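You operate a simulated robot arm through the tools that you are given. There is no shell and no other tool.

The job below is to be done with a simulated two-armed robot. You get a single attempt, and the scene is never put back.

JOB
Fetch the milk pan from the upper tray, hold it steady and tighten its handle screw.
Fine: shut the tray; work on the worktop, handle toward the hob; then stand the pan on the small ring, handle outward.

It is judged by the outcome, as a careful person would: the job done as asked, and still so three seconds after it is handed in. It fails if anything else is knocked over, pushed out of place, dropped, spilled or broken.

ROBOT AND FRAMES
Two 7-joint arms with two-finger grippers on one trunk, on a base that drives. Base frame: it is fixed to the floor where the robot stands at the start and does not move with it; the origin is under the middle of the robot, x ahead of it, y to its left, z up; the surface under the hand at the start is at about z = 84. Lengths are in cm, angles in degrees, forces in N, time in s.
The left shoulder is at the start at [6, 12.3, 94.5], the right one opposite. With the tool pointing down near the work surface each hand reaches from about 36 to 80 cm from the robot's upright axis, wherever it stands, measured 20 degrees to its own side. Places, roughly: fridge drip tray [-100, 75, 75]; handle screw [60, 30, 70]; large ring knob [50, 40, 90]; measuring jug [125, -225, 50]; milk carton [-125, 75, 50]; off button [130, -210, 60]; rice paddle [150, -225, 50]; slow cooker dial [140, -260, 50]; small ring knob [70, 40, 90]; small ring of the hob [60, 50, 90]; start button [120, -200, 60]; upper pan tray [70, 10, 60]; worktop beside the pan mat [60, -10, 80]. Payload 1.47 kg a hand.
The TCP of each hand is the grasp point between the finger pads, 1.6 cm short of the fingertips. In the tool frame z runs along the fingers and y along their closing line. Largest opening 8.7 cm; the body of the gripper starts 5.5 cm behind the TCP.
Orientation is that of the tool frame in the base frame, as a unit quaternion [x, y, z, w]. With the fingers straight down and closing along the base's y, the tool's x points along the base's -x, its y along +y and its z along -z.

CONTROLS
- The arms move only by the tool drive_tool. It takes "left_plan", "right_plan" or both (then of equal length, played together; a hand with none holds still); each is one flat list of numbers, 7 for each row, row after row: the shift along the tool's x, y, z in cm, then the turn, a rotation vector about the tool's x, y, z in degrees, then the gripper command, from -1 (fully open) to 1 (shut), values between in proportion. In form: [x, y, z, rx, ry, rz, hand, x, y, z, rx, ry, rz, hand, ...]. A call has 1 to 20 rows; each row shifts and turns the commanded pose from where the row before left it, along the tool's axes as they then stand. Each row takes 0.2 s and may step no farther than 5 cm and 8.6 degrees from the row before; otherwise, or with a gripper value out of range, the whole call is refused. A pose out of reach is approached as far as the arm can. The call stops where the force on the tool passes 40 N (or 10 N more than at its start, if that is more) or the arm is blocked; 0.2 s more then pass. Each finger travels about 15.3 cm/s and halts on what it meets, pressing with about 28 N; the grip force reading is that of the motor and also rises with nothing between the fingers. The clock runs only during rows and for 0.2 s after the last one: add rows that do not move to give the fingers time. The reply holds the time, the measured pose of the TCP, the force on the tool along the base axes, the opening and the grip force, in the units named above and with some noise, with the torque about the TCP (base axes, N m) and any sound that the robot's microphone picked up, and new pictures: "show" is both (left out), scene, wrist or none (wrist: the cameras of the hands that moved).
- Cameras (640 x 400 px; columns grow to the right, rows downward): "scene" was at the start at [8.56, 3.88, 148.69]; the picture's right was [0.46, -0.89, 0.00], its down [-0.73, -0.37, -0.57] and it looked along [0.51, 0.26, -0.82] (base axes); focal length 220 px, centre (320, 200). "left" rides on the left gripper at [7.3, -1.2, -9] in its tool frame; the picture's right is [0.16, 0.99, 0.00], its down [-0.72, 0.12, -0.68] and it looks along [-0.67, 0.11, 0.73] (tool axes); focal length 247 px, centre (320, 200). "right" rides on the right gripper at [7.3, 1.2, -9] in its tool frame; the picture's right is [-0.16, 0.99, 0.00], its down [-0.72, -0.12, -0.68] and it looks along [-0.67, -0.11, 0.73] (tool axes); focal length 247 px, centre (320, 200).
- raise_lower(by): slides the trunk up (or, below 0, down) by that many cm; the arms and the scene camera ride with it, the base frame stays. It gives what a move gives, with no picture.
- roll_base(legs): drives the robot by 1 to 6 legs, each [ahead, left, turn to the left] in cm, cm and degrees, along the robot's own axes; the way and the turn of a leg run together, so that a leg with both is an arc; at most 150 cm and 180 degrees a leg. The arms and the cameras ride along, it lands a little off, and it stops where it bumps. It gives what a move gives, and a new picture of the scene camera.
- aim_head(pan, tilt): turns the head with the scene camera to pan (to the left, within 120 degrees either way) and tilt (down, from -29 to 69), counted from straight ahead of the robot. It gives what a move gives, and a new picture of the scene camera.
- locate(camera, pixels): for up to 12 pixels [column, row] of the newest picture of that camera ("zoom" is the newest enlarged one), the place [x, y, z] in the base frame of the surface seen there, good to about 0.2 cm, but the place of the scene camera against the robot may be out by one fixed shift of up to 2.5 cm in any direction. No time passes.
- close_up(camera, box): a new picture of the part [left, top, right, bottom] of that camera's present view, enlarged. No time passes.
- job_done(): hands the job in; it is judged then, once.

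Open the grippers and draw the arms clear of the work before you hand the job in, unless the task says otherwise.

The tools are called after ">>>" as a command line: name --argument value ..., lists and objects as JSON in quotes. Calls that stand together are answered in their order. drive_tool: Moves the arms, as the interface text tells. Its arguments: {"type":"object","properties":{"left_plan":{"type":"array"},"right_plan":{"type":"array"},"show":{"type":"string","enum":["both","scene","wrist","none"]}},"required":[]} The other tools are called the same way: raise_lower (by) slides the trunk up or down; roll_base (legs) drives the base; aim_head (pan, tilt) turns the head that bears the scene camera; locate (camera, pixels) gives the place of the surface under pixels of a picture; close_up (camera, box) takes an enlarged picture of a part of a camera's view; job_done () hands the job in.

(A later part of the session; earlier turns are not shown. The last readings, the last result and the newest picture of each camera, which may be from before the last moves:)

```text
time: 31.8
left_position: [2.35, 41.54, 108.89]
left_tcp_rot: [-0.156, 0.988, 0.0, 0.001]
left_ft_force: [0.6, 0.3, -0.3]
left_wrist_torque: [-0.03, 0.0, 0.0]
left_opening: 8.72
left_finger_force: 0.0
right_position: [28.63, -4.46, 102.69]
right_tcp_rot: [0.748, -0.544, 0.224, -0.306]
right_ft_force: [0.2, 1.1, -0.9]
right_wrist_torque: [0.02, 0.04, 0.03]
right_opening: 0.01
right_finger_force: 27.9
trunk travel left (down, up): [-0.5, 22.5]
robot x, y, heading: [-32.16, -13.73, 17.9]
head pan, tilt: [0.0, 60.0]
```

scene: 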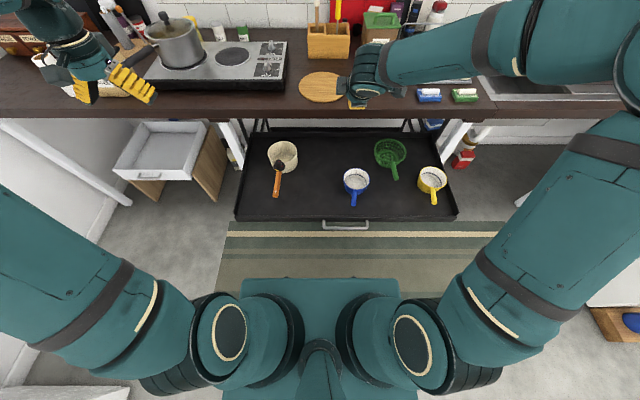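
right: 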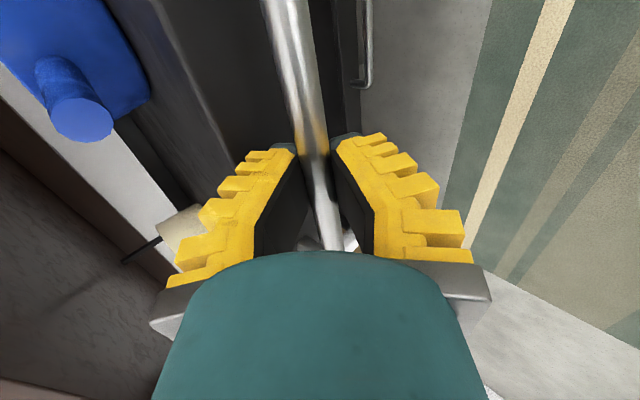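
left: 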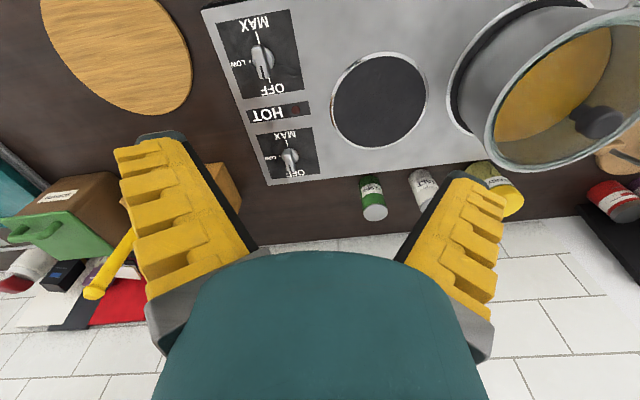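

Robot stands at u≈-35. I turn the left hand 45° (so its fingers can straddle the pan wall front-left, clear of the knob) and carry it over the pan at a safe height.

>>> drive_tool --left_plan '[0, 0, 0, 0, 0, -7.5, -1, 0, 0, 0, 0, 0, -7.5, -1, 0, 0, 0, 0, 0, -7.5, -1, 0, 0, 0, 0, 0, -7.5, -1, 0, 0, 0, 0, 0, -7.5, -1, 0, 0, 0, 0, 0, -7.5, -1, -0.1, -3.8, 0, 0, 0, 0, -1, -0.1, -3.8, 0, 0, 0, 0, -1, -0.1, -3.8, 0, 0, 0, 0, -1, -0.1, -3.8, 0, 0, 0, 0, -1, -0.1, -3.8, 0, 0, 0, 0, -1, -0.1, -3.8, 0, 0, 0, 0, -1, -0.1, -3.8, 0, 0, 0, 0, -1, 0, 0, 4.0, 0, 0, 0, -1, 0, 0, 4.0, 0, 0, 0, -1, 0, 0, 4.0, 0, 0, 0, -1, 0, 0, 4.0, 0, 0, 0, -1]' --show "both"

```text
time: 35.4
left_position: [26.11, 30.38, 93.08]
left_tcp_rot: [-0.523, 0.852, 0.001, 0.001]
left_ft_force: [0.5, 0.3, -0.6]
left_wrist_torque: [0.01, 0.01, -0.01]
left_opening: 8.73
left_finger_force: 0.0
right_position: [28.57, -4.29, 102.88]
right_tcp_rot: [0.748, -0.544, 0.224, -0.307]
right_ft_force: [-0.1, 0.4, 0.4]
right_wrist_torque: [0.0, 0.0, 0.03]
right_opening: 0.03
right_finger_force: 28.8
trunk travel left (down, up): [-0.5, 22.5]
robot x, y, heading: [-31.83, -14.04, 17.6]
head pan, tilt: [0.0, 60.0]
```

scene: 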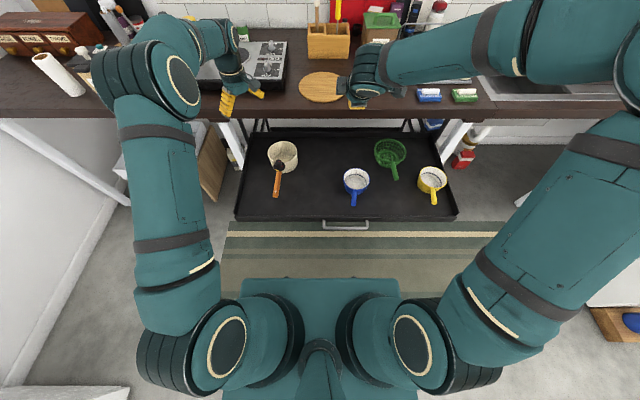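
left: 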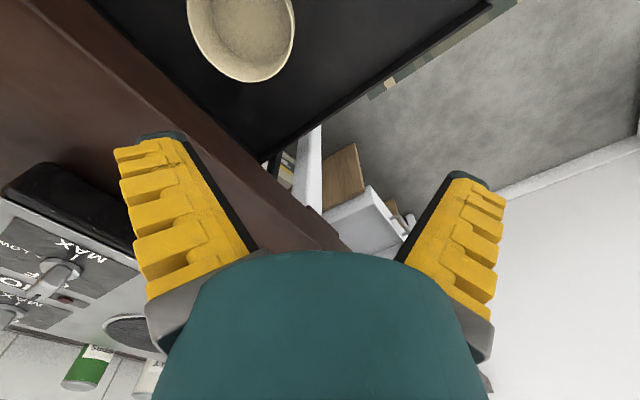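

The left wrist camera sees the pan at (242,35). I locate its rim points to get an accurate position in the arm's frame.

>>> locate --camera "left" --pixels '[[189, 10], [197, 40], [215, 65], [245, 81], [275, 66], [291, 42], [294, 15], [245, 30], [240, 60], [160, 90]]'

>>> close_up --camera "left" --box '[160, 0, 340, 112]'

```text
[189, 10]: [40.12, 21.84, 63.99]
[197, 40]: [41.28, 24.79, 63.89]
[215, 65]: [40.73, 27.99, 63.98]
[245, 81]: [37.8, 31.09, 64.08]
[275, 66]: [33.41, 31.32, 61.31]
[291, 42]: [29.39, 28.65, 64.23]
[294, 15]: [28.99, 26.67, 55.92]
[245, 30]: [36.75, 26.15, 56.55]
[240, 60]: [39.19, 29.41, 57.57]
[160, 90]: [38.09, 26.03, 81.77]
```

```text
3.56 times, centred on (250, 56) of left
```

zoom: 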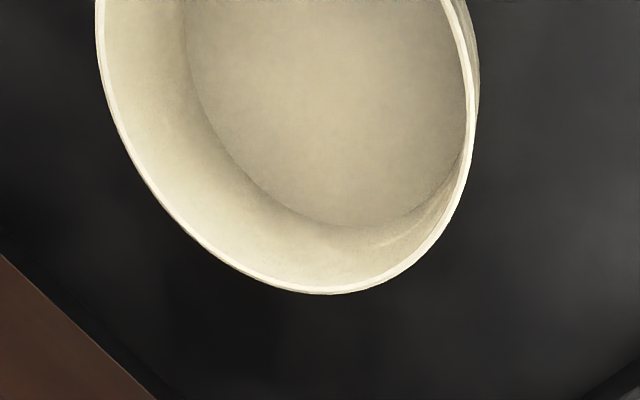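

Circle fit: rim centre (34.9, 25.45), radius ~6.35, rim at z 64.0; worktop edge at u≈44. I shift over the wall at front-left, and go down part-way with the fingers ~4.5 cm open, then check.

>>> drive_tool --left_plan '[0.14, -1.9, 0, 0, 0, 0, 0, 0.14, -1.9, 0, 0, 0, 0, 0, 0, 0, 4.2, 0, 0, 0, 0, 0, 0, 4.2, 0, 0, 0, 0, 0, 0, 4.2, 0, 0, 0, 0, 0, 0, 4.2, 0, 0, 0, 0, 0, 0, 4.2, 0, 0, 0, 0]' --show "both"

```text
time: 37.0
left_position: [29.63, 28.03, 72.05]
left_tcp_rot: [-0.522, 0.853, 0.001, 0.001]
left_ft_force: [0.3, -0.5, -0.3]
left_wrist_torque: [0.01, 0.03, 0.01]
left_opening: 4.95
left_finger_force: 3.6
right_position: [28.54, -4.3, 102.7]
right_tcp_rot: [0.749, -0.543, 0.225, -0.307]
right_ft_force: [-0.1, 0.0, 0.4]
right_wrist_torque: [-0.01, -0.02, -0.04]
right_opening: 0.0
right_finger_force: 28.0
trunk travel left (down, up): [-0.5, 22.5]
robot x, y, heading: [-32.24, -14.29, 17.8]
head pan, tilt: [0.0, 60.0]
```

scene: 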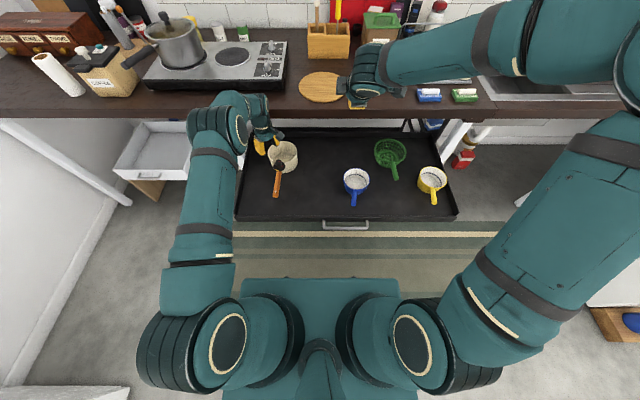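
left: 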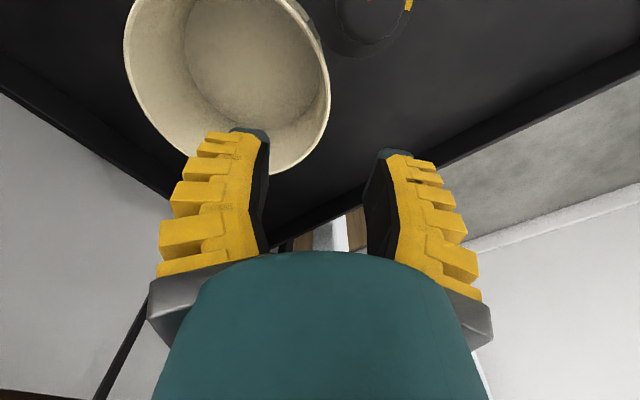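

The wall lies between the fingers (inner fingertip over the pan's inside at (250,130)). I shift 0.35 cm outward and descend to TCP z≈61.3.

>>> drive_tool --left_plan '[0, 0.35, 1.5, 0, 0, 0, 0, 0, 0, 2.5, 0, 0, 0, 0, 0, 0, 2.5, 0, 0, 0, 0, 0, 0, 2.2, 0, 0, 0, 0, 0, 0, 2.0, 0, 0, 0, 0]' --show "wrist"

```text
time: 38.2
left_position: [29.16, 28.11, 61.35]
left_tcp_rot: [-0.521, 0.853, 0.0, 0.0]
left_ft_force: [-0.1, -0.3, 0.3]
left_wrist_torque: [-0.04, 0.05, -0.01]
left_opening: 4.91
left_finger_force: 3.7
right_position: [28.52, -4.42, 102.85]
right_tcp_rot: [0.748, -0.544, 0.225, -0.307]
right_ft_force: [-0.1, -0.6, 0.5]
right_wrist_torque: [0.03, -0.04, -0.01]
right_opening: 0.01
right_finger_force: 28.6
trunk travel left (down, up): [-0.5, 22.5]
robot x, y, heading: [-32.14, -14.31, 17.8]
head pan, tilt: [0.0, 60.0]
```

left: 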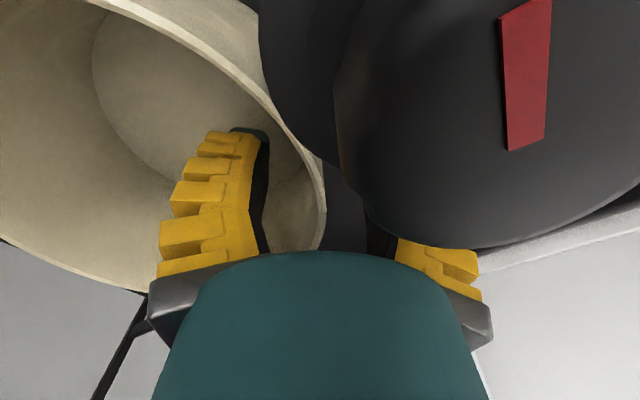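

The wall is between the fingers, with the knob just in front of the wrist camera but no contact force. I close on the wall.

>>> drive_tool --left_plan '[0, 0, 0, 0, 0, 0, 0.4, 0, 0, 0, 0, 0, 0, 0.8, 0, 0, 0, 0, 0, 0, 1, 0, 0, 0, 0, 0, 0, 1, 0, 0, 0, 0, 0, 0, 1]' --show "both"

```text
time: 39.4
left_position: [29.21, 28.18, 61.55]
left_tcp_rot: [-0.523, 0.853, 0.0, 0.001]
left_ft_force: [0.4, 0.6, 3.8]
left_wrist_torque: [0.41, -0.19, 0.12]
left_opening: 0.62
left_finger_force: 27.8
right_position: [28.37, -4.51, 102.87]
right_tcp_rot: [0.748, -0.545, 0.223, -0.307]
right_ft_force: [-0.9, -0.7, -1.1]
right_wrist_torque: [-0.01, 0.02, 0.0]
right_opening: 0.0
right_finger_force: 28.0
trunk travel left (down, up): [-0.5, 22.5]
robot x, y, heading: [-32.43, -14.43, 17.9]
head pan, tilt: [0.0, 60.0]
```

scene: 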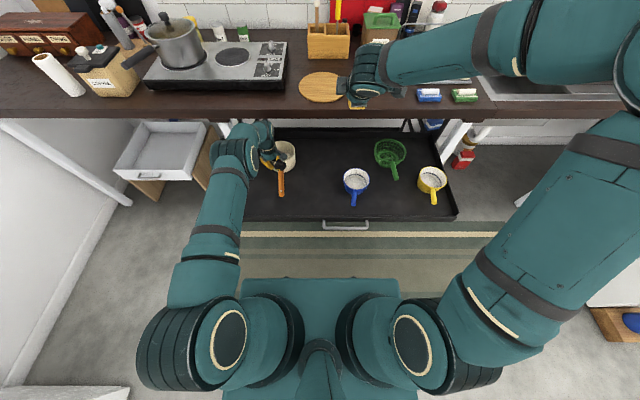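
left: 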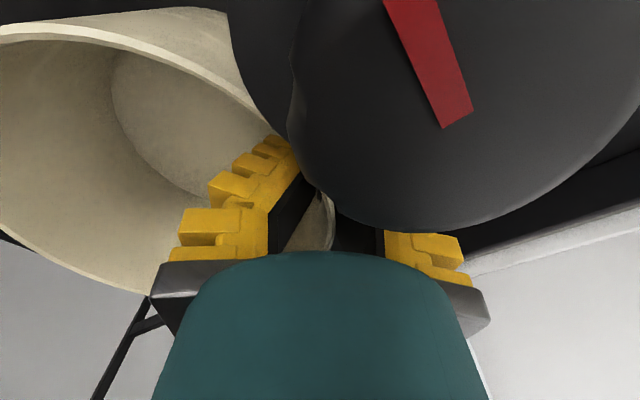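

The wall is held (opening 0.62). I lift gently 2 cm and compare the views for tilt or slip.

>>> drive_tool --left_plan '[0, 0, -0.5, 0, 0, 0, 1, 0, 0, -0.5, 0, 0, 0, 1, 0, 0, -0.5, 0, 0, 0, 1, 0, 0, -0.5, 0, 0, 0, 1]' --show "both"

>>> close_up --camera "scene" --box '[240, 110, 330, 210]'

```text
time: 40.4
left_position: [29.27, 28.15, 63.43]
left_tcp_rot: [-0.522, 0.853, 0.0, 0.0]
left_ft_force: [-0.3, 0.4, -2.4]
left_wrist_torque: [0.01, 0.03, 0.03]
left_opening: 0.61
left_finger_force: 28.6
right_position: [28.6, -4.5, 102.84]
right_tcp_rot: [0.748, -0.545, 0.224, -0.306]
right_ft_force: [-0.2, 0.1, 0.1]
right_wrist_torque: [-0.02, 0.01, 0.0]
right_opening: 0.0
right_finger_force: 28.4
trunk travel left (down, up): [-0.5, 22.5]
robot x, y, heading: [-32.14, -14.43, 17.9]
head pan, tilt: [0.0, 60.0]
```

scene: 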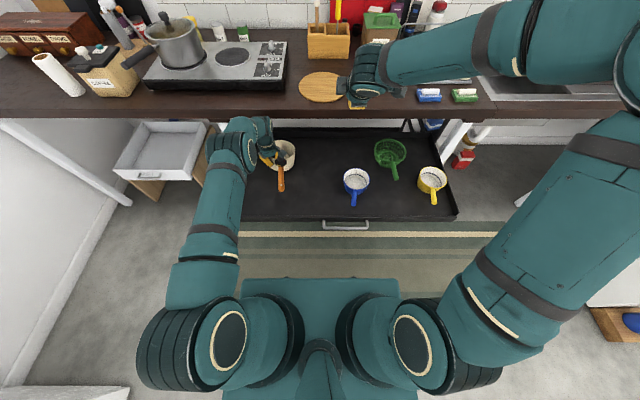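
left: 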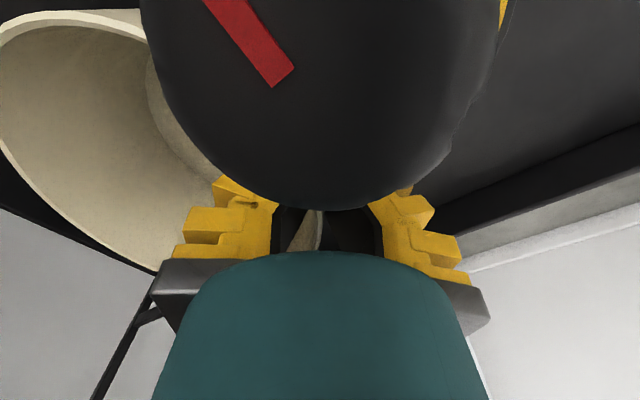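

```text
4.00 times, centred on (285, 160) of scene
```

zoom: 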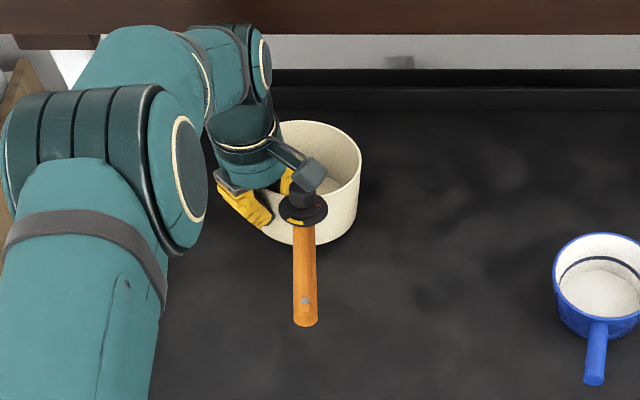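

The knob has moved in the wrist view, so the pan may be tilting about the pinch. I measure the rim heights from the zoom before going on.

>>> locate --camera "zoom" --pixels '[[300, 123], [340, 135], [361, 170], [345, 200], [330, 212], [305, 320], [304, 235], [330, 240], [320, 195], [312, 175]]'

```text
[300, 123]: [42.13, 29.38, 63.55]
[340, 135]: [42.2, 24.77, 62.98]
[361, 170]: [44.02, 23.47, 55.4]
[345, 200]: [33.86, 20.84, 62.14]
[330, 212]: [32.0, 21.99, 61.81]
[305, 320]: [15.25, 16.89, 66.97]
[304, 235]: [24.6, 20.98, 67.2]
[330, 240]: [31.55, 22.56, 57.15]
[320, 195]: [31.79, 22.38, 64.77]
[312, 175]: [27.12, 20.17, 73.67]
```

Handle points rose about 2 cm, so the pan may be mostly lifted. I raise 2 cm more and re-measure to see whether it hangs level.

>>> drive_tool --left_plan '[0, 0, -0.5, 0, 0, 0, 1, 0, 0, -0.5, 0, 0, 0, 1, 0, 0, -0.5, 0, 0, 0, 1, 0, 0, -0.5, 0, 0, 0, 1, 0, 0, 0, 0, 0, 0, 1]' --show "wrist"

>>> close_up --camera "scene" --box '[255, 120, 315, 190]'

```text
time: 41.6
left_position: [29.23, 28.28, 65.22]
left_tcp_rot: [-0.522, 0.853, 0.0, 0.0]
left_ft_force: [-0.3, 0.1, -2.5]
left_wrist_torque: [0.06, 0.07, 0.0]
left_opening: 0.59
left_finger_force: 28.1
right_position: [28.54, -4.44, 102.75]
right_tcp_rot: [0.749, -0.544, 0.224, -0.306]
right_ft_force: [0.0, 0.7, 0.5]
right_wrist_torque: [-0.01, 0.02, 0.0]
right_opening: 0.02
right_finger_force: 28.4
trunk travel left (down, up): [-0.5, 22.5]
robot x, y, heading: [-32.26, -14.37, 18.0]
head pan, tilt: [0.0, 60.0]
```

left: 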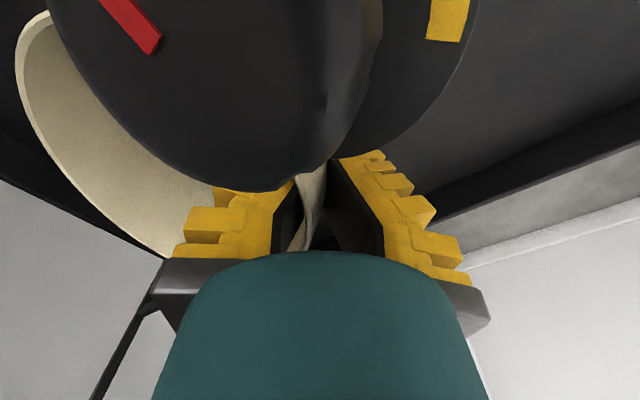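

```text
5.71 times, centred on (285, 155) of scene
```

zoom: 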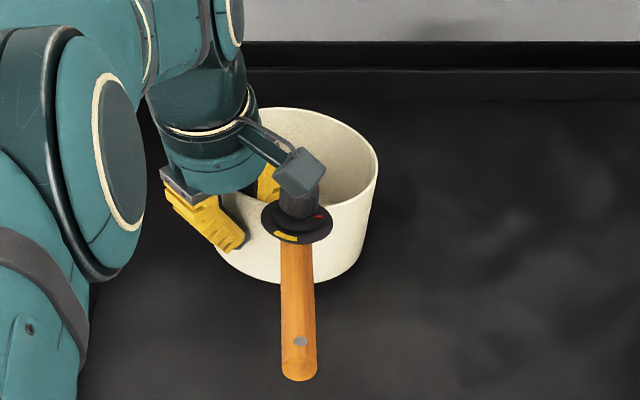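

The rim now slopes down to the right: the pinch acts as a hinge, so a one-handed wall lift won't keep it level. I lower the pan back onto the tray and will slide it forward, then lift it with both hands on opposite walls.

>>> drive_tool --left_plan '[0, 0, 1.0, 0, 0, 0, 1, 0, 0, 1.0, 0, 0, 0, 1, 0, 0, 1.0, 0, 0, 0, 1, 0, 0, 0.7, 0, 0, 0, 1, 0, 0, 0, 0, 0, 0, 1]' --show "wrist"

>>> close_up --camera "scene" --box '[255, 120, 315, 190]'

```text
time: 42.8
left_position: [29.22, 28.24, 61.67]
left_tcp_rot: [-0.522, 0.853, 0.001, 0.0]
left_ft_force: [-0.7, 0.1, -1.5]
left_wrist_torque: [0.08, -0.06, -0.03]
left_opening: 0.6
left_finger_force: 28.2
right_position: [28.52, -4.29, 102.88]
right_tcp_rot: [0.748, -0.544, 0.224, -0.307]
right_ft_force: [-0.2, 1.4, -0.1]
right_wrist_torque: [0.0, -0.02, -0.01]
right_opening: 0.03
right_finger_force: 27.9
trunk travel left (down, up): [-0.5, 22.5]
robot x, y, heading: [-32.42, -14.21, 17.9]
head pan, tilt: [0.0, 60.0]
```

left: 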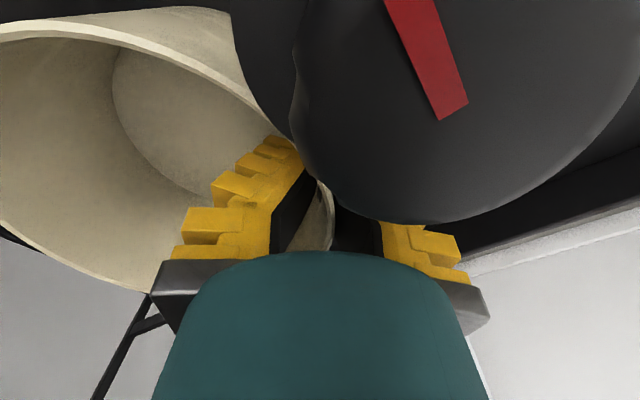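

```text
5.71 times, centred on (285, 155) of scene
```

zoom: 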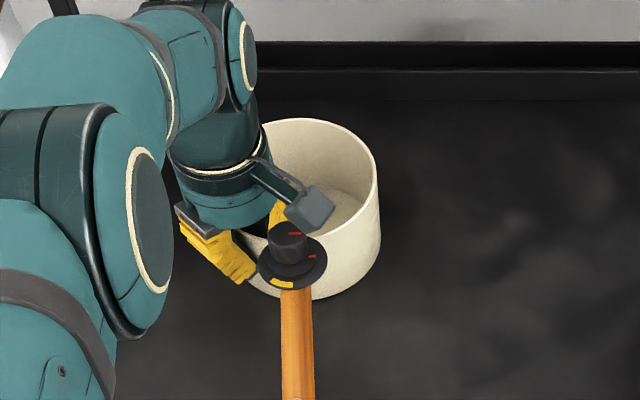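

The pan is level on the tray again. I slide it about 9 cm toward the tray's front with the pinched wall.

>>> drive_tool --left_plan '[0, 0, 0.25, 0, 0, 0, 1, 1.05, 1.07, 0, 0, 0, 0, 1, 1.05, 1.07, 0, 0, 0, 0, 1, 1.05, 1.07, 0, 0, 0, 0, 1, 1.05, 1.07, 0, 0, 0, 0, 1, 1.05, 1.07, 0, 0, 0, 0, 1, 1.05, 1.07, 0, 0, 0, 0, 1]' --show "scene"

>>> close_up --camera "scene" --box '[235, 120, 325, 225]'

```text
time: 44.4
left_position: [20.74, 25.37, 61.31]
left_tcp_rot: [-0.523, 0.853, 0.0, 0.001]
left_ft_force: [2.9, 0.5, 8.6]
left_wrist_torque: [0.16, -0.12, 0.0]
left_opening: 0.6
left_finger_force: 27.8
right_position: [28.6, -4.54, 102.8]
right_tcp_rot: [0.748, -0.544, 0.223, -0.307]
right_ft_force: [-0.7, -0.5, 0.4]
right_wrist_torque: [0.01, 0.0, 0.01]
right_opening: 0.01
right_finger_force: 28.1
trunk travel left (down, up): [-0.5, 22.5]
robot x, y, heading: [-32.51, -13.83, 17.9]
head pan, tilt: [0.0, 60.0]
```

scene: 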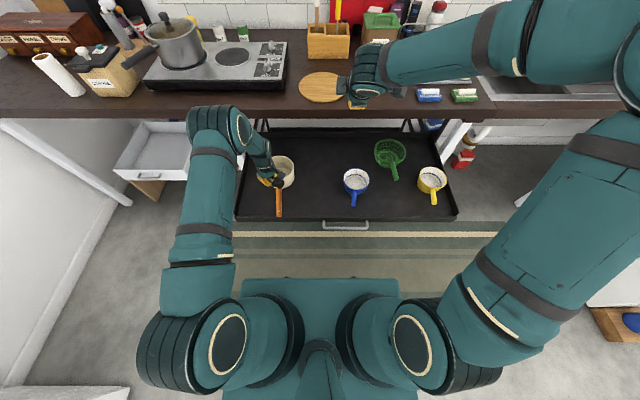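

```text
3.81 times, centred on (280, 172) of scene
```

zoom: 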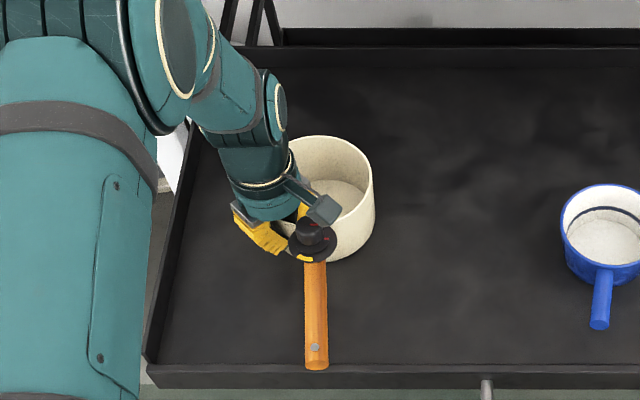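

The pan slid ~9 cm forward. I open the left hand, raise it straight up and turn it back to neutral for the side grip.

>>> drive_tool --left_plan '[0, 0, 0, 0, 0, 0, 0.4, 0, 0, 0, 0, 0, 0, 0, 0, 0, 0, 0, 0, 0, 0, 0, 0, -2, 0, 0, 0, 0, 0, 0, -3, 0, 0, 0, 0, 0, 0, -4, 0, 0, 0, 0, 0, 0, -4, 0, 0, 0, 0, 0, 0, -4, 0, 0, 0, 0, 0, 0, -3, 0, 0, 7.5, 0, 0, 0, 0, 0, 0, 7.5, 0, 0, 0, 0, 0, 0, 7.5, 0, 0, 0, 0, 0, 0, 7.5, 0, 0, 0, 0, 0, 0, 7.5, 0, 0, 0, 0, 0, 0, 7.5, 0]' --show "both"

```text
time: 47.4
left_position: [20.68, 25.72, 81.16]
left_tcp_rot: [-0.154, 0.988, 0.0, 0.0]
left_ft_force: [-0.3, 1.0, 0.0]
left_wrist_torque: [0.02, -0.03, -0.02]
left_opening: 4.93
left_finger_force: 4.1
right_position: [28.61, -4.44, 102.81]
right_tcp_rot: [0.748, -0.544, 0.223, -0.307]
right_ft_force: [1.2, 0.4, -1.0]
right_wrist_torque: [0.02, -0.01, 0.02]
right_opening: 0.0
right_finger_force: 28.1
trunk travel left (down, up): [-0.5, 22.5]
robot x, y, heading: [-32.22, -14.13, 17.7]
head pan, tilt: [0.0, 60.0]
```

scene: 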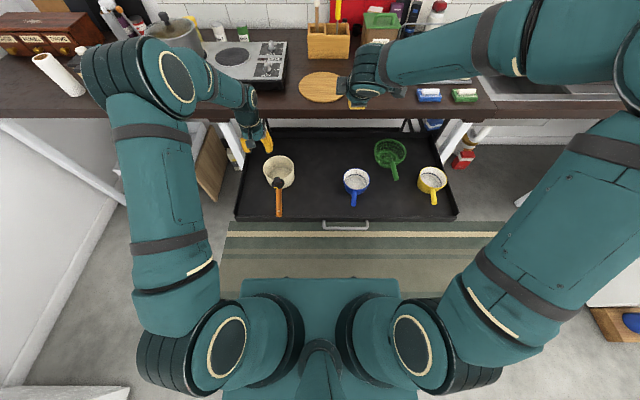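
left: 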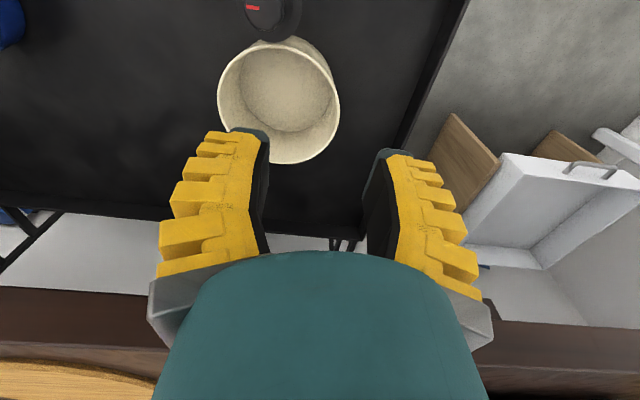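

The left wrist camera now shows the pan whole at (278,100) with the knob at (268,15). I locate the rim and knob.

>>> locate --camera "left" --pixels '[[219, 95], [227, 130], [255, 156], [285, 163], [320, 145], [338, 110], [330, 75], [245, 60], [268, 14], [268, 38], [290, 15], [285, 100]]'

>>> close_up --camera "left" --box '[190, 0, 360, 100]'

```text
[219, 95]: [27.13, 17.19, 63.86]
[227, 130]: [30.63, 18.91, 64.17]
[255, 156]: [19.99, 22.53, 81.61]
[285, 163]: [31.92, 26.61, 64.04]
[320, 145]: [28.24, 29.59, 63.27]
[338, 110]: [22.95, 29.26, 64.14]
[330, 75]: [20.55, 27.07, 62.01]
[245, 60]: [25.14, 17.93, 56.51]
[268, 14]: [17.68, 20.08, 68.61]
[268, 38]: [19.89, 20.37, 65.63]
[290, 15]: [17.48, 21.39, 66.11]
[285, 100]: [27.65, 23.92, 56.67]
```

```text
3.76 times, centred on (275, 50) of left
```

zoom: 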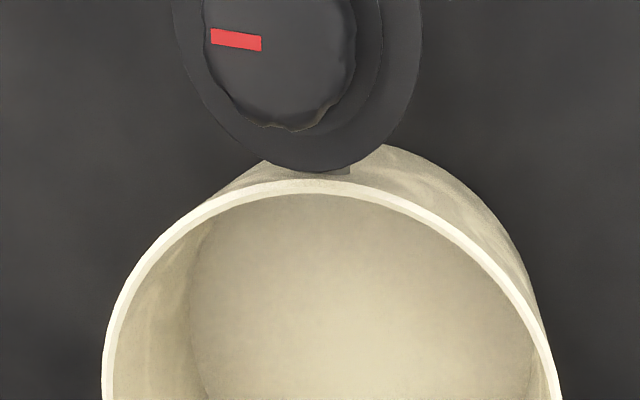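

Pan centre is now (26.2, 23.6), rim radius 6.5, rim z 64; handle points almost straight out. I bring the right hand back to the neutral downward pose, and roll the base 18 cm left so the pan lies between both arms.

>>> drive_tool --right_plan '[0, 0, 0, -8.5, 0, 0, 0, 0, 0, 0, -8.5, 0, 0, 0, 0, 0, 0, -8.5, 0, 0, 0, 0, 0, 0, -8.5, 0, 0, 0, 0, 0, 0, -8.5, 0, 0, 0, 0, 0, 0, -2.6, 0, 0, 0, 0, 0, 0, 0, 0, 8.2, 0, 0, 0, 0, 0, 0, 8.2, 0, 0, 0, 0, 0, 0, 8.2, 0, 0, 0, 0, 0, 0, 8.2, 0, 0, 0, 0, 0, 0, 8.2, 0, 0, 0, 0, 0, 0, 8.2, 0, 0, 0, 0, 0, 0, 8.2, 0, 0, 0, 0, 0, 0, 8.2, 0, 0, 0, 0, 0, 0, 8.2, 0, 0, 0, 0, 0, 0, 8.2, 0, 0, 0, 0, 0, 0, 8.0, 0]' --show "none"

>>> roll_base --legs '[[0, 18, 0]]'

```text
time: 51.0
left_position: [20.59, 25.7, 81.32]
left_tcp_rot: [-0.155, 0.988, 0.0, 0.0]
left_ft_force: [-0.1, 0.5, -0.5]
left_wrist_torque: [0.03, -0.01, 0.02]
left_opening: 4.93
left_finger_force: 3.8
right_position: [28.65, -4.41, 102.76]
right_tcp_rot: [-0.154, 0.988, -0.002, -0.004]
right_ft_force: [-0.5, 0.0, 0.6]
right_wrist_torque: [-0.03, -0.01, 0.02]
right_opening: 4.92
right_finger_force: 3.8
trunk travel left (down, up): [-0.5, 22.5]
robot x, y, heading: [-32.14, -13.93, 18.2]
head pan, tilt: [0.0, 60.0]
```

```text
time: 53.2
left_position: [14.99, 42.93, 81.2]
left_tcp_rot: [-0.155, 0.988, 0.0, 0.0]
left_ft_force: [-0.2, 0.3, -0.5]
left_wrist_torque: [-0.01, -0.01, -0.01]
left_opening: 4.91
left_finger_force: 4.3
right_position: [22.95, 12.86, 102.81]
right_tcp_rot: [-0.156, 0.988, -0.001, -0.004]
right_ft_force: [0.7, 0.0, 0.5]
right_wrist_torque: [-0.02, 0.0, -0.03]
right_opening: 4.92
right_finger_force: 3.6
trunk travel left (down, up): [-0.5, 22.5]
robot x, y, heading: [-38.11, 3.04, 17.8]
head pan, tilt: [0.0, 60.0]
```

scene: 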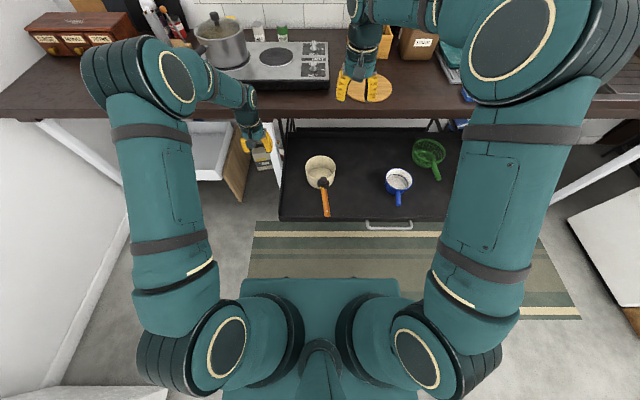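

Robot is now centred on the pan (v≈14.3). I bring both hands over the left and right pan walls to TCP z≈72 and check with both wrist cameras.

>>> drive_tool --left_plan '[-0.6, -1.93, 0, 0, 0, 0, 0, -0.6, -1.93, 0, 0, 0, 0, 0, -0.6, -1.93, 0, 0, 0, 0, 0, -0.6, -1.93, 0, 0, 0, 0, 0, -0.6, -1.93, 0, 0, 0, 0, 0, -0.6, -1.93, 0, 0, 0, 0, 0, -0.6, -1.93, 0, 0, 0, 0, 0, -0.6, -1.93, 0, 0, 0, 0, 0, 0, 0, 3.1, 0, 0, 0, 0, 0, 0, 3.1, 0, 0, 0, 0, 0, 0, 3.0, 0, 0, 0, 0]' --right_plan '[-0.79, 0.37, 2.8, 0, 0, 0, 0, -0.79, 0.37, 2.8, 0, 0, 0, 0, -0.79, 0.37, 2.8, 0, 0, 0, 0, -0.79, 0.37, 2.8, 0, 0, 0, 0, -0.79, 0.37, 2.8, 0, 0, 0, 0, -0.79, 0.37, 2.8, 0, 0, 0, 0, -0.79, 0.37, 2.8, 0, 0, 0, 0, -0.79, 0.37, 2.8, 0, 0, 0, 0, 0, 0, 2.8, 0, 0, 0, 0, 0, 0, 2.8, 0, 0, 0, 0, 0, 0, 2.8, 0, 0, 0, 0]' --show "both"

```text
time: 55.6
left_position: [24.68, 29.62, 71.57]
left_tcp_rot: [-0.155, 0.988, 0.0, 0.001]
left_ft_force: [0.0, -0.3, 0.3]
left_wrist_torque: [0.02, 0.0, 0.0]
left_opening: 4.92
left_finger_force: 3.9
right_position: [27.8, 17.54, 71.83]
right_tcp_rot: [-0.154, 0.988, -0.001, -0.004]
right_ft_force: [-0.1, -0.3, -0.1]
right_wrist_torque: [-0.04, 0.0, 0.01]
right_opening: 4.92
right_finger_force: 4.3
trunk travel left (down, up): [-0.5, 22.5]
robot x, y, heading: [-37.9, 3.2, 17.9]
head pan, tilt: [0.0, 60.0]
```

scene: 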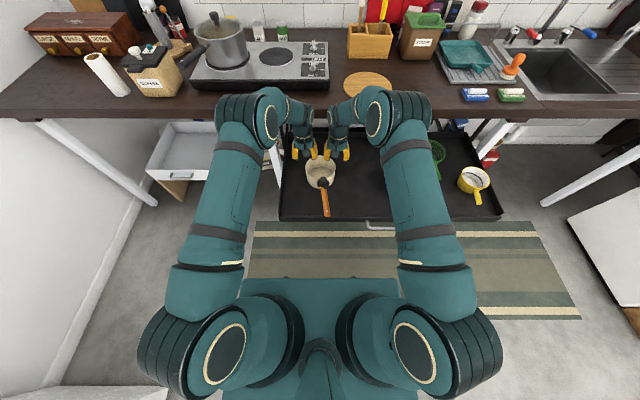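
right: 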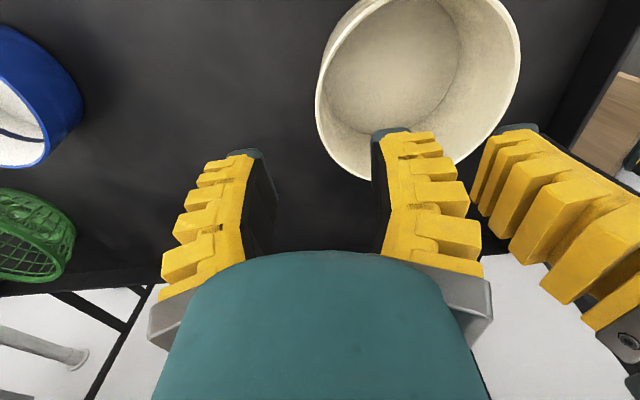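
left: 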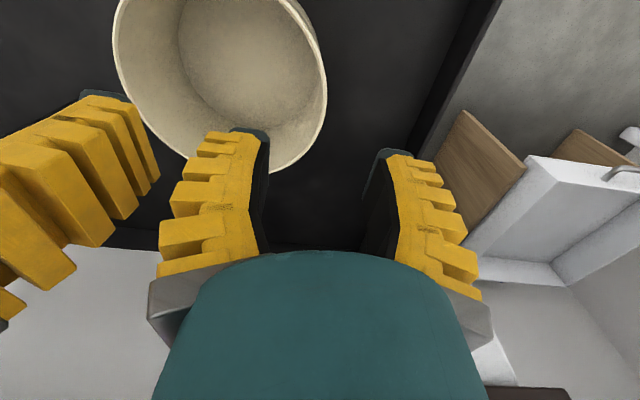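

Both hands straddle the pan walls at opposite sides. I lower both together to TCP z≈61.4.

>>> drive_tool --left_plan '[0, 0, 2.1, 0, 0, 0, 0, 0, 0, 2.1, 0, 0, 0, 0, 0, 0, 2.1, 0, 0, 0, 0, 0, 0, 2.0, 0, 0, 0, 0, 0, 0, 1.9, 0, 0, 0, 0]' --right_plan '[0, 0, 2.1, 0, 0, 0, 0, 0, 0, 2.1, 0, 0, 0, 0, 0, 0, 2.1, 0, 0, 0, 0, 0, 0, 2.1, 0, 0, 0, 0, 0, 0, 2.0, 0, 0, 0, 0]' --show "both"

```text
time: 56.8
left_position: [24.66, 29.93, 61.68]
left_tcp_rot: [-0.156, 0.988, 0.0, 0.001]
left_ft_force: [1.0, 0.2, -0.1]
left_wrist_torque: [-0.05, -0.01, 0.0]
left_opening: 4.94
left_finger_force: 3.9
right_position: [27.61, 17.44, 61.35]
right_tcp_rot: [-0.154, 0.988, 0.0, -0.005]
right_ft_force: [0.3, -0.3, 0.7]
right_wrist_torque: [-0.02, -0.02, 0.0]
right_opening: 4.88
right_finger_force: 4.4
trunk travel left (down, up): [-0.5, 22.5]
robot x, y, heading: [-37.99, 2.93, 17.8]
head pan, tilt: [0.0, 60.0]
```

scene: 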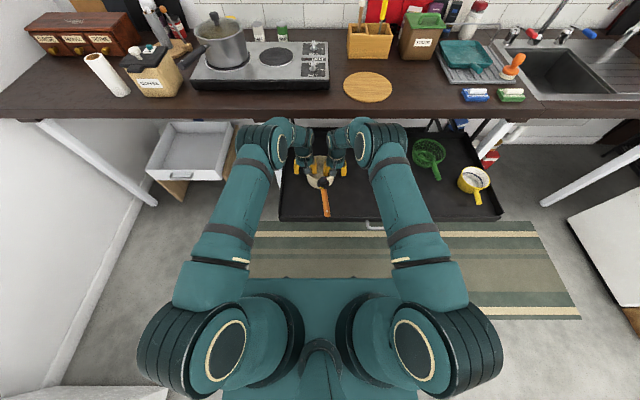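
right: 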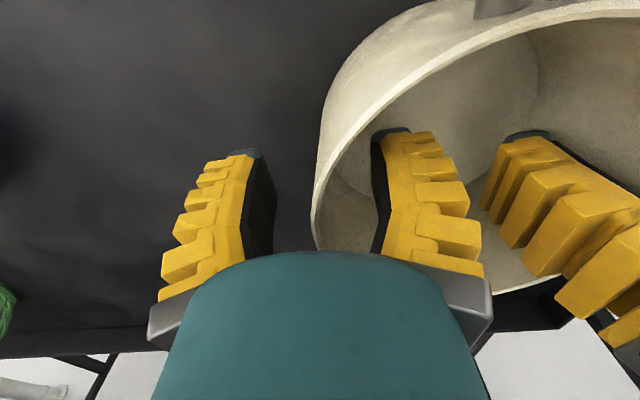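
left: 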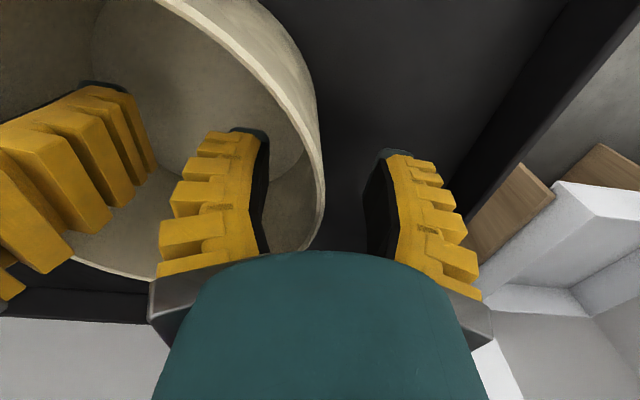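

Both walls are nicely between the fingers. I close both hands together.

>>> drive_tool --left_plan '[0, 0, 0.2, 0, 0, 0, 0.4, 0, 0, 0, 0, 0, 0, 0.8, 0, 0, 0, 0, 0, 0, 1, 0, 0, 0, 0, 0, 0, 1, 0, 0, 0, 0, 0, 0, 1]' --right_plan '[0, 0, 0, 0, 0, 0, 0.4, 0, 0, 0, 0, 0, 0, 0.8, 0, 0, 0, 0, 0, 0, 1, 0, 0, 0, 0, 0, 0, 1, 0, 0, 0, 0, 0, 0, 1]' --show "both"

```text
time: 58.0
left_position: [24.56, 29.38, 61.52]
left_tcp_rot: [-0.155, 0.988, -0.001, -0.001]
left_ft_force: [-3.1, -29.1, 4.9]
left_wrist_torque: [-0.36, 0.49, -0.51]
left_opening: 0.61
left_finger_force: 27.9
right_position: [27.52, 17.73, 61.54]
right_tcp_rot: [-0.155, 0.988, 0.001, -0.003]
right_ft_force: [2.4, 28.2, 0.2]
right_wrist_torque: [0.22, -0.43, -0.58]
right_opening: 0.61
right_finger_force: 28.0
trunk travel left (down, up): [-0.5, 22.5]
robot x, y, heading: [-38.0, 3.01, 17.8]
head pan, tilt: [0.0, 60.0]
```

scene: 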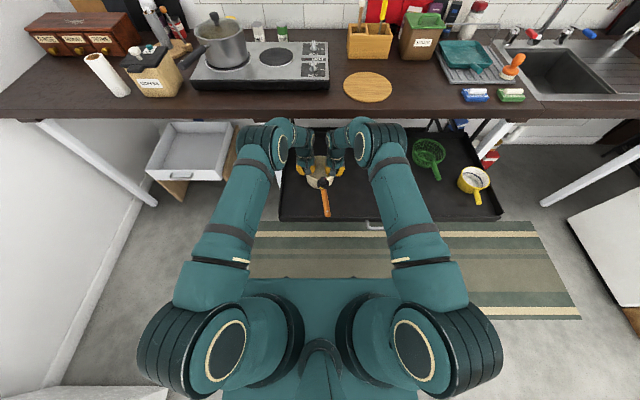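
right: 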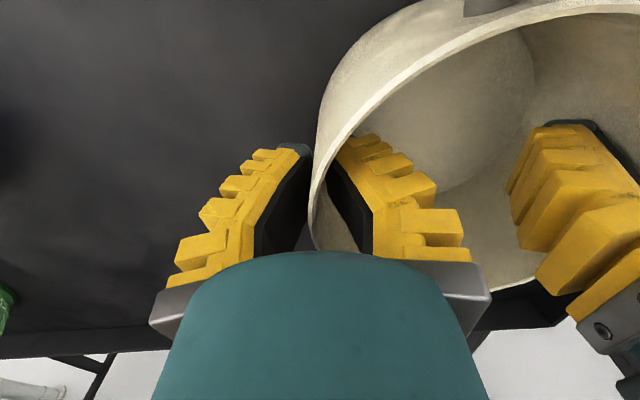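
left: 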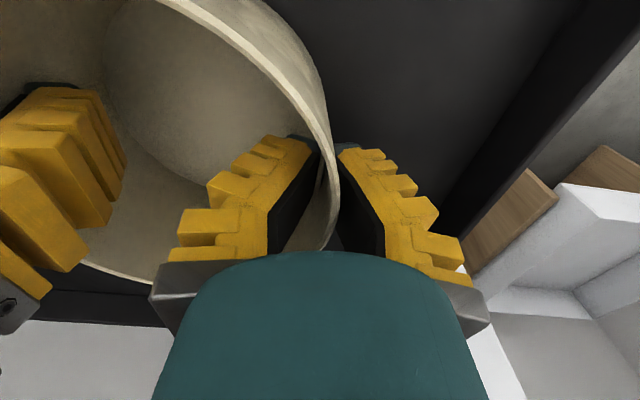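

Both grips hold; the hands pull apart with ~29 N because the commanded spacing is a bit wide. I bring each 0.3 cm inward to relax that.

>>> drive_tool --left_plan '[0, -0.15, 0, 0, 0, 0, 1, 0, -0.15, 0, 0, 0, 0, 1, 0, 0, 0, 0, 0, 0, 1]' --right_plan '[0, 0.15, 0, 0, 0, 0, 1, 0, 0.15, 0, 0, 0, 0, 1, 0, 0, 0, 0, 0, 0, 1]' --show "none"

```text
time: 58.8
left_position: [24.53, 29.41, 61.54]
left_tcp_rot: [-0.155, 0.988, -0.001, 0.001]
left_ft_force: [-2.5, -22.5, 4.3]
left_wrist_torque: [-0.25, 0.32, -0.49]
left_opening: 0.59
left_finger_force: 27.9
right_position: [27.52, 17.71, 61.55]
right_tcp_rot: [-0.155, 0.988, -0.002, -0.003]
right_ft_force: [4.7, 19.2, -0.2]
right_wrist_torque: [0.14, -0.21, -0.57]
right_opening: 0.58
right_finger_force: 28.1
trunk travel left (down, up): [-0.5, 22.5]
robot x, y, heading: [-37.53, 2.85, 18.0]
head pan, tilt: [0.0, 60.0]
```

Tension fell to ~20 N; I bring them in 0.5 cm more each.

>>> drive_tool --left_plan '[0, -0.25, 0, 0, 0, 0, 1, 0, -0.25, 0, 0, 0, 0, 1, 0, 0, 0, 0, 0, 0, 1]' --right_plan '[0, 0.25, 0, 0, 0, 0, 1, 0, 0.25, 0, 0, 0, 0, 1, 0, 0, 0, 0, 0, 0, 1]' --show "none"

```text
time: 59.6
left_position: [24.48, 29.41, 61.58]
left_tcp_rot: [-0.156, 0.988, 0.004, 0.001]
left_ft_force: [-8.2, 16.2, 0.5]
left_wrist_torque: [0.17, -0.4, -0.4]
left_opening: 0.61
left_finger_force: 28.5
right_position: [27.47, 17.78, 61.52]
right_tcp_rot: [-0.154, 0.988, -0.004, -0.004]
right_ft_force: [11.2, -17.1, 3.8]
right_wrist_torque: [0.06, 0.3, -0.29]
right_opening: 0.61
right_finger_force: 28.1
trunk travel left (down, up): [-0.5, 22.5]
robot x, y, heading: [-37.47, 2.83, 17.9]
head pan, tilt: [0.0, 60.0]
```

Now slightly over-pressed (16 N inward); I back off 0.2 cm each and lift together 3 cm.

>>> drive_tool --left_plan '[0, 0.2, 0, 0, 0, 0, 1, 0, 0, -0.5, 0, 0, 0, 1, 0, 0, -0.8, 0, 0, 0, 1, 0, 0, -0.8, 0, 0, 0, 1, 0, 0, -0.9, 0, 0, 0, 1, 0, 0, 0, 0, 0, 0, 1]' --right_plan '[0, -0.2, 0, 0, 0, 0, 1, 0, 0, -0.5, 0, 0, 0, 1, 0, 0, -0.8, 0, 0, 0, 1, 0, 0, -0.8, 0, 0, 0, 1, 0, 0, -0.9, 0, 0, 0, 1, 0, 0, 0, 0, 0, 0, 1]' --show "both"

>>> close_up --camera "scene" --box '[280, 120, 370, 220]'

```text
time: 61.0
left_position: [24.46, 29.36, 64.64]
left_tcp_rot: [-0.157, 0.988, 0.002, -0.001]
left_ft_force: [-10.3, 25.7, -2.3]
left_wrist_torque: [0.25, -0.38, -0.38]
left_opening: 0.6
left_finger_force: 28.0
right_position: [27.63, 17.81, 64.49]
right_tcp_rot: [-0.153, 0.988, -0.002, -0.005]
right_ft_force: [10.3, -25.5, -2.0]
right_wrist_torque: [-0.16, 0.31, -0.13]
right_opening: 0.59
right_finger_force: 28.1
trunk travel left (down, up): [-0.5, 22.5]
robot x, y, heading: [-37.55, 3.36, 18.1]
head pan, tilt: [0.0, 60.0]
```

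scene: 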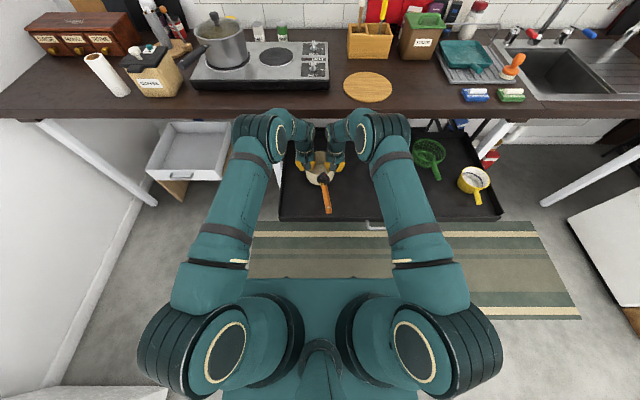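
right: 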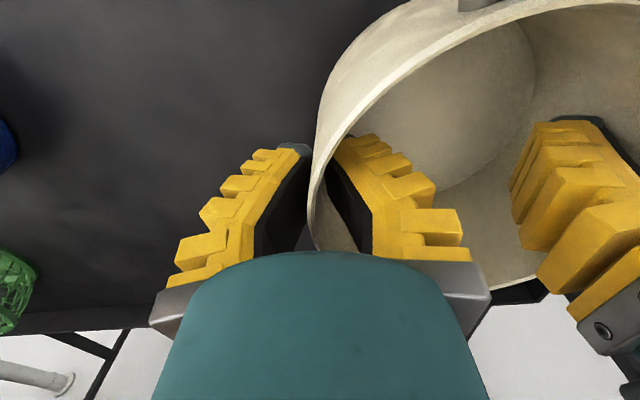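
left: 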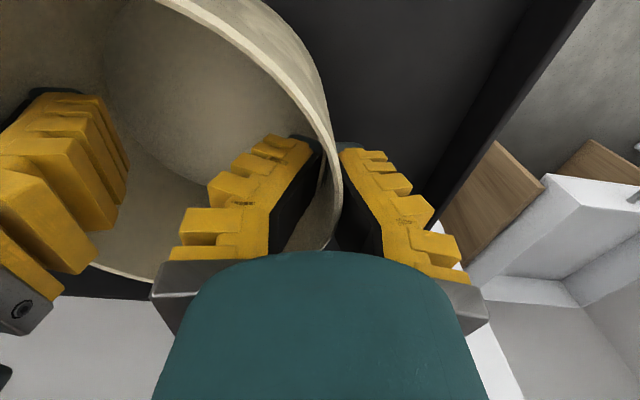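

```text
4.00 times, centred on (325, 170) of scene
```

zoom: 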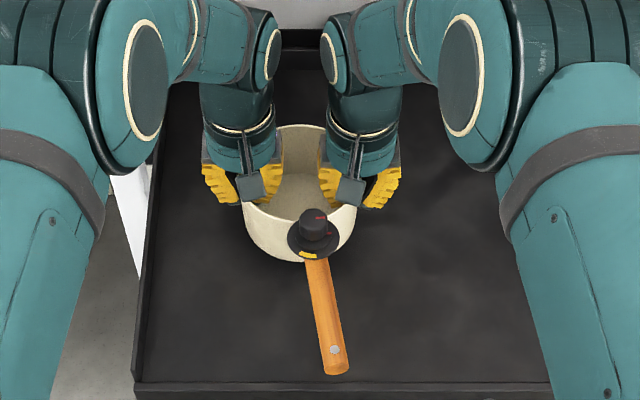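

The pan hangs level (4.3 N total weight, wrist views unchanged). I relax the inward squeeze by 0.25 cm each, then raise the trunk, which lifts both arms and the pan together.

>>> drive_tool --left_plan '[0, 0.12, 0, 0, 0, 0, 1, 0, 0.13, 0, 0, 0, 0, 1, 0, 0, 0, 0, 0, 0, 1]' --right_plan '[0, -0.12, 0, 0, 0, 0, 1, 0, -0.13, 0, 0, 0, 0, 1, 0, 0, 0, 0, 0, 0, 1]' --show "none"

>>> raise_lower --by 10

```text
time: 61.8
left_position: [24.48, 29.3, 64.63]
left_tcp_rot: [-0.155, 0.988, 0.0, 0.0]
left_ft_force: [-9.3, 15.4, -1.5]
left_wrist_torque: [0.13, -0.05, -0.39]
left_opening: 0.6
left_finger_force: 28.5
right_position: [27.7, 17.76, 64.6]
right_tcp_rot: [-0.155, 0.988, 0.0, -0.005]
right_ft_force: [9.6, -15.2, -1.6]
right_wrist_torque: [-0.04, 0.0, -0.24]
right_opening: 0.62
right_finger_force: 28.1
trunk travel left (down, up): [-0.5, 22.5]
robot x, y, heading: [-37.75, 3.24, 17.9]
head pan, tilt: [0.0, 60.0]
```

```text
time: 63.1
left_position: [24.49, 29.43, 74.65]
left_tcp_rot: [-0.156, 0.988, 0.0, 0.0]
left_ft_force: [-8.0, 8.0, -2.1]
left_wrist_torque: [-0.02, 0.15, -0.43]
left_opening: 0.62
left_finger_force: 27.9
right_position: [27.7, 17.84, 74.39]
right_tcp_rot: [-0.155, 0.988, 0.0, -0.004]
right_ft_force: [8.9, -7.7, -1.2]
right_wrist_torque: [0.03, -0.19, -0.31]
right_opening: 0.6
right_finger_force: 28.0
trunk travel left (down, up): [-10.5, 12.5]
robot x, y, heading: [-37.77, 3.48, 17.7]
head pan, tilt: [0.0, 60.0]
```

The grips stay at 0.6 with low forces. I raise the trunk 12 cm more and look.

>>> raise_lower --by 12

>>> aim_head --pan 0 --tilt 58

```text
time: 64.6
left_position: [24.5, 29.44, 86.55]
left_tcp_rot: [-0.156, 0.988, 0.0, 0.0]
left_ft_force: [-7.3, 4.7, -1.9]
left_wrist_torque: [-0.01, 0.05, -0.41]
left_opening: 0.59
left_finger_force: 27.9
right_position: [27.64, 17.85, 86.5]
right_tcp_rot: [-0.155, 0.988, -0.001, -0.004]
right_ft_force: [8.3, -3.0, -1.2]
right_wrist_torque: [0.06, -0.12, -0.31]
right_opening: 0.6
right_finger_force: 27.5
trunk travel left (down, up): [-22.5, 0.5]
robot x, y, heading: [-38.1, 3.59, 17.8]
head pan, tilt: [0.0, 60.0]
```

```text
time: 65.3
left_position: [24.53, 29.37, 86.56]
left_tcp_rot: [-0.155, 0.988, 0.0, 0.0]
left_ft_force: [-7.2, 1.6, -2.0]
left_wrist_torque: [-0.01, 0.0, -0.42]
left_opening: 0.59
left_finger_force: 28.0
right_position: [27.76, 17.78, 86.61]
right_tcp_rot: [-0.155, 0.988, -0.001, -0.005]
right_ft_force: [6.8, -1.4, -1.5]
right_wrist_torque: [0.03, -0.07, -0.37]
right_opening: 0.6
right_finger_force: 28.1
trunk travel left (down, up): [-22.5, 0.5]
robot x, y, heading: [-37.55, 3.36, 18.0]
head pan, tilt: [0.0, 58.0]
```

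scene: 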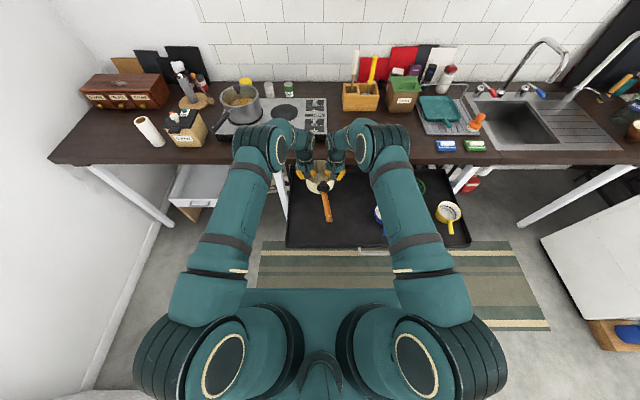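

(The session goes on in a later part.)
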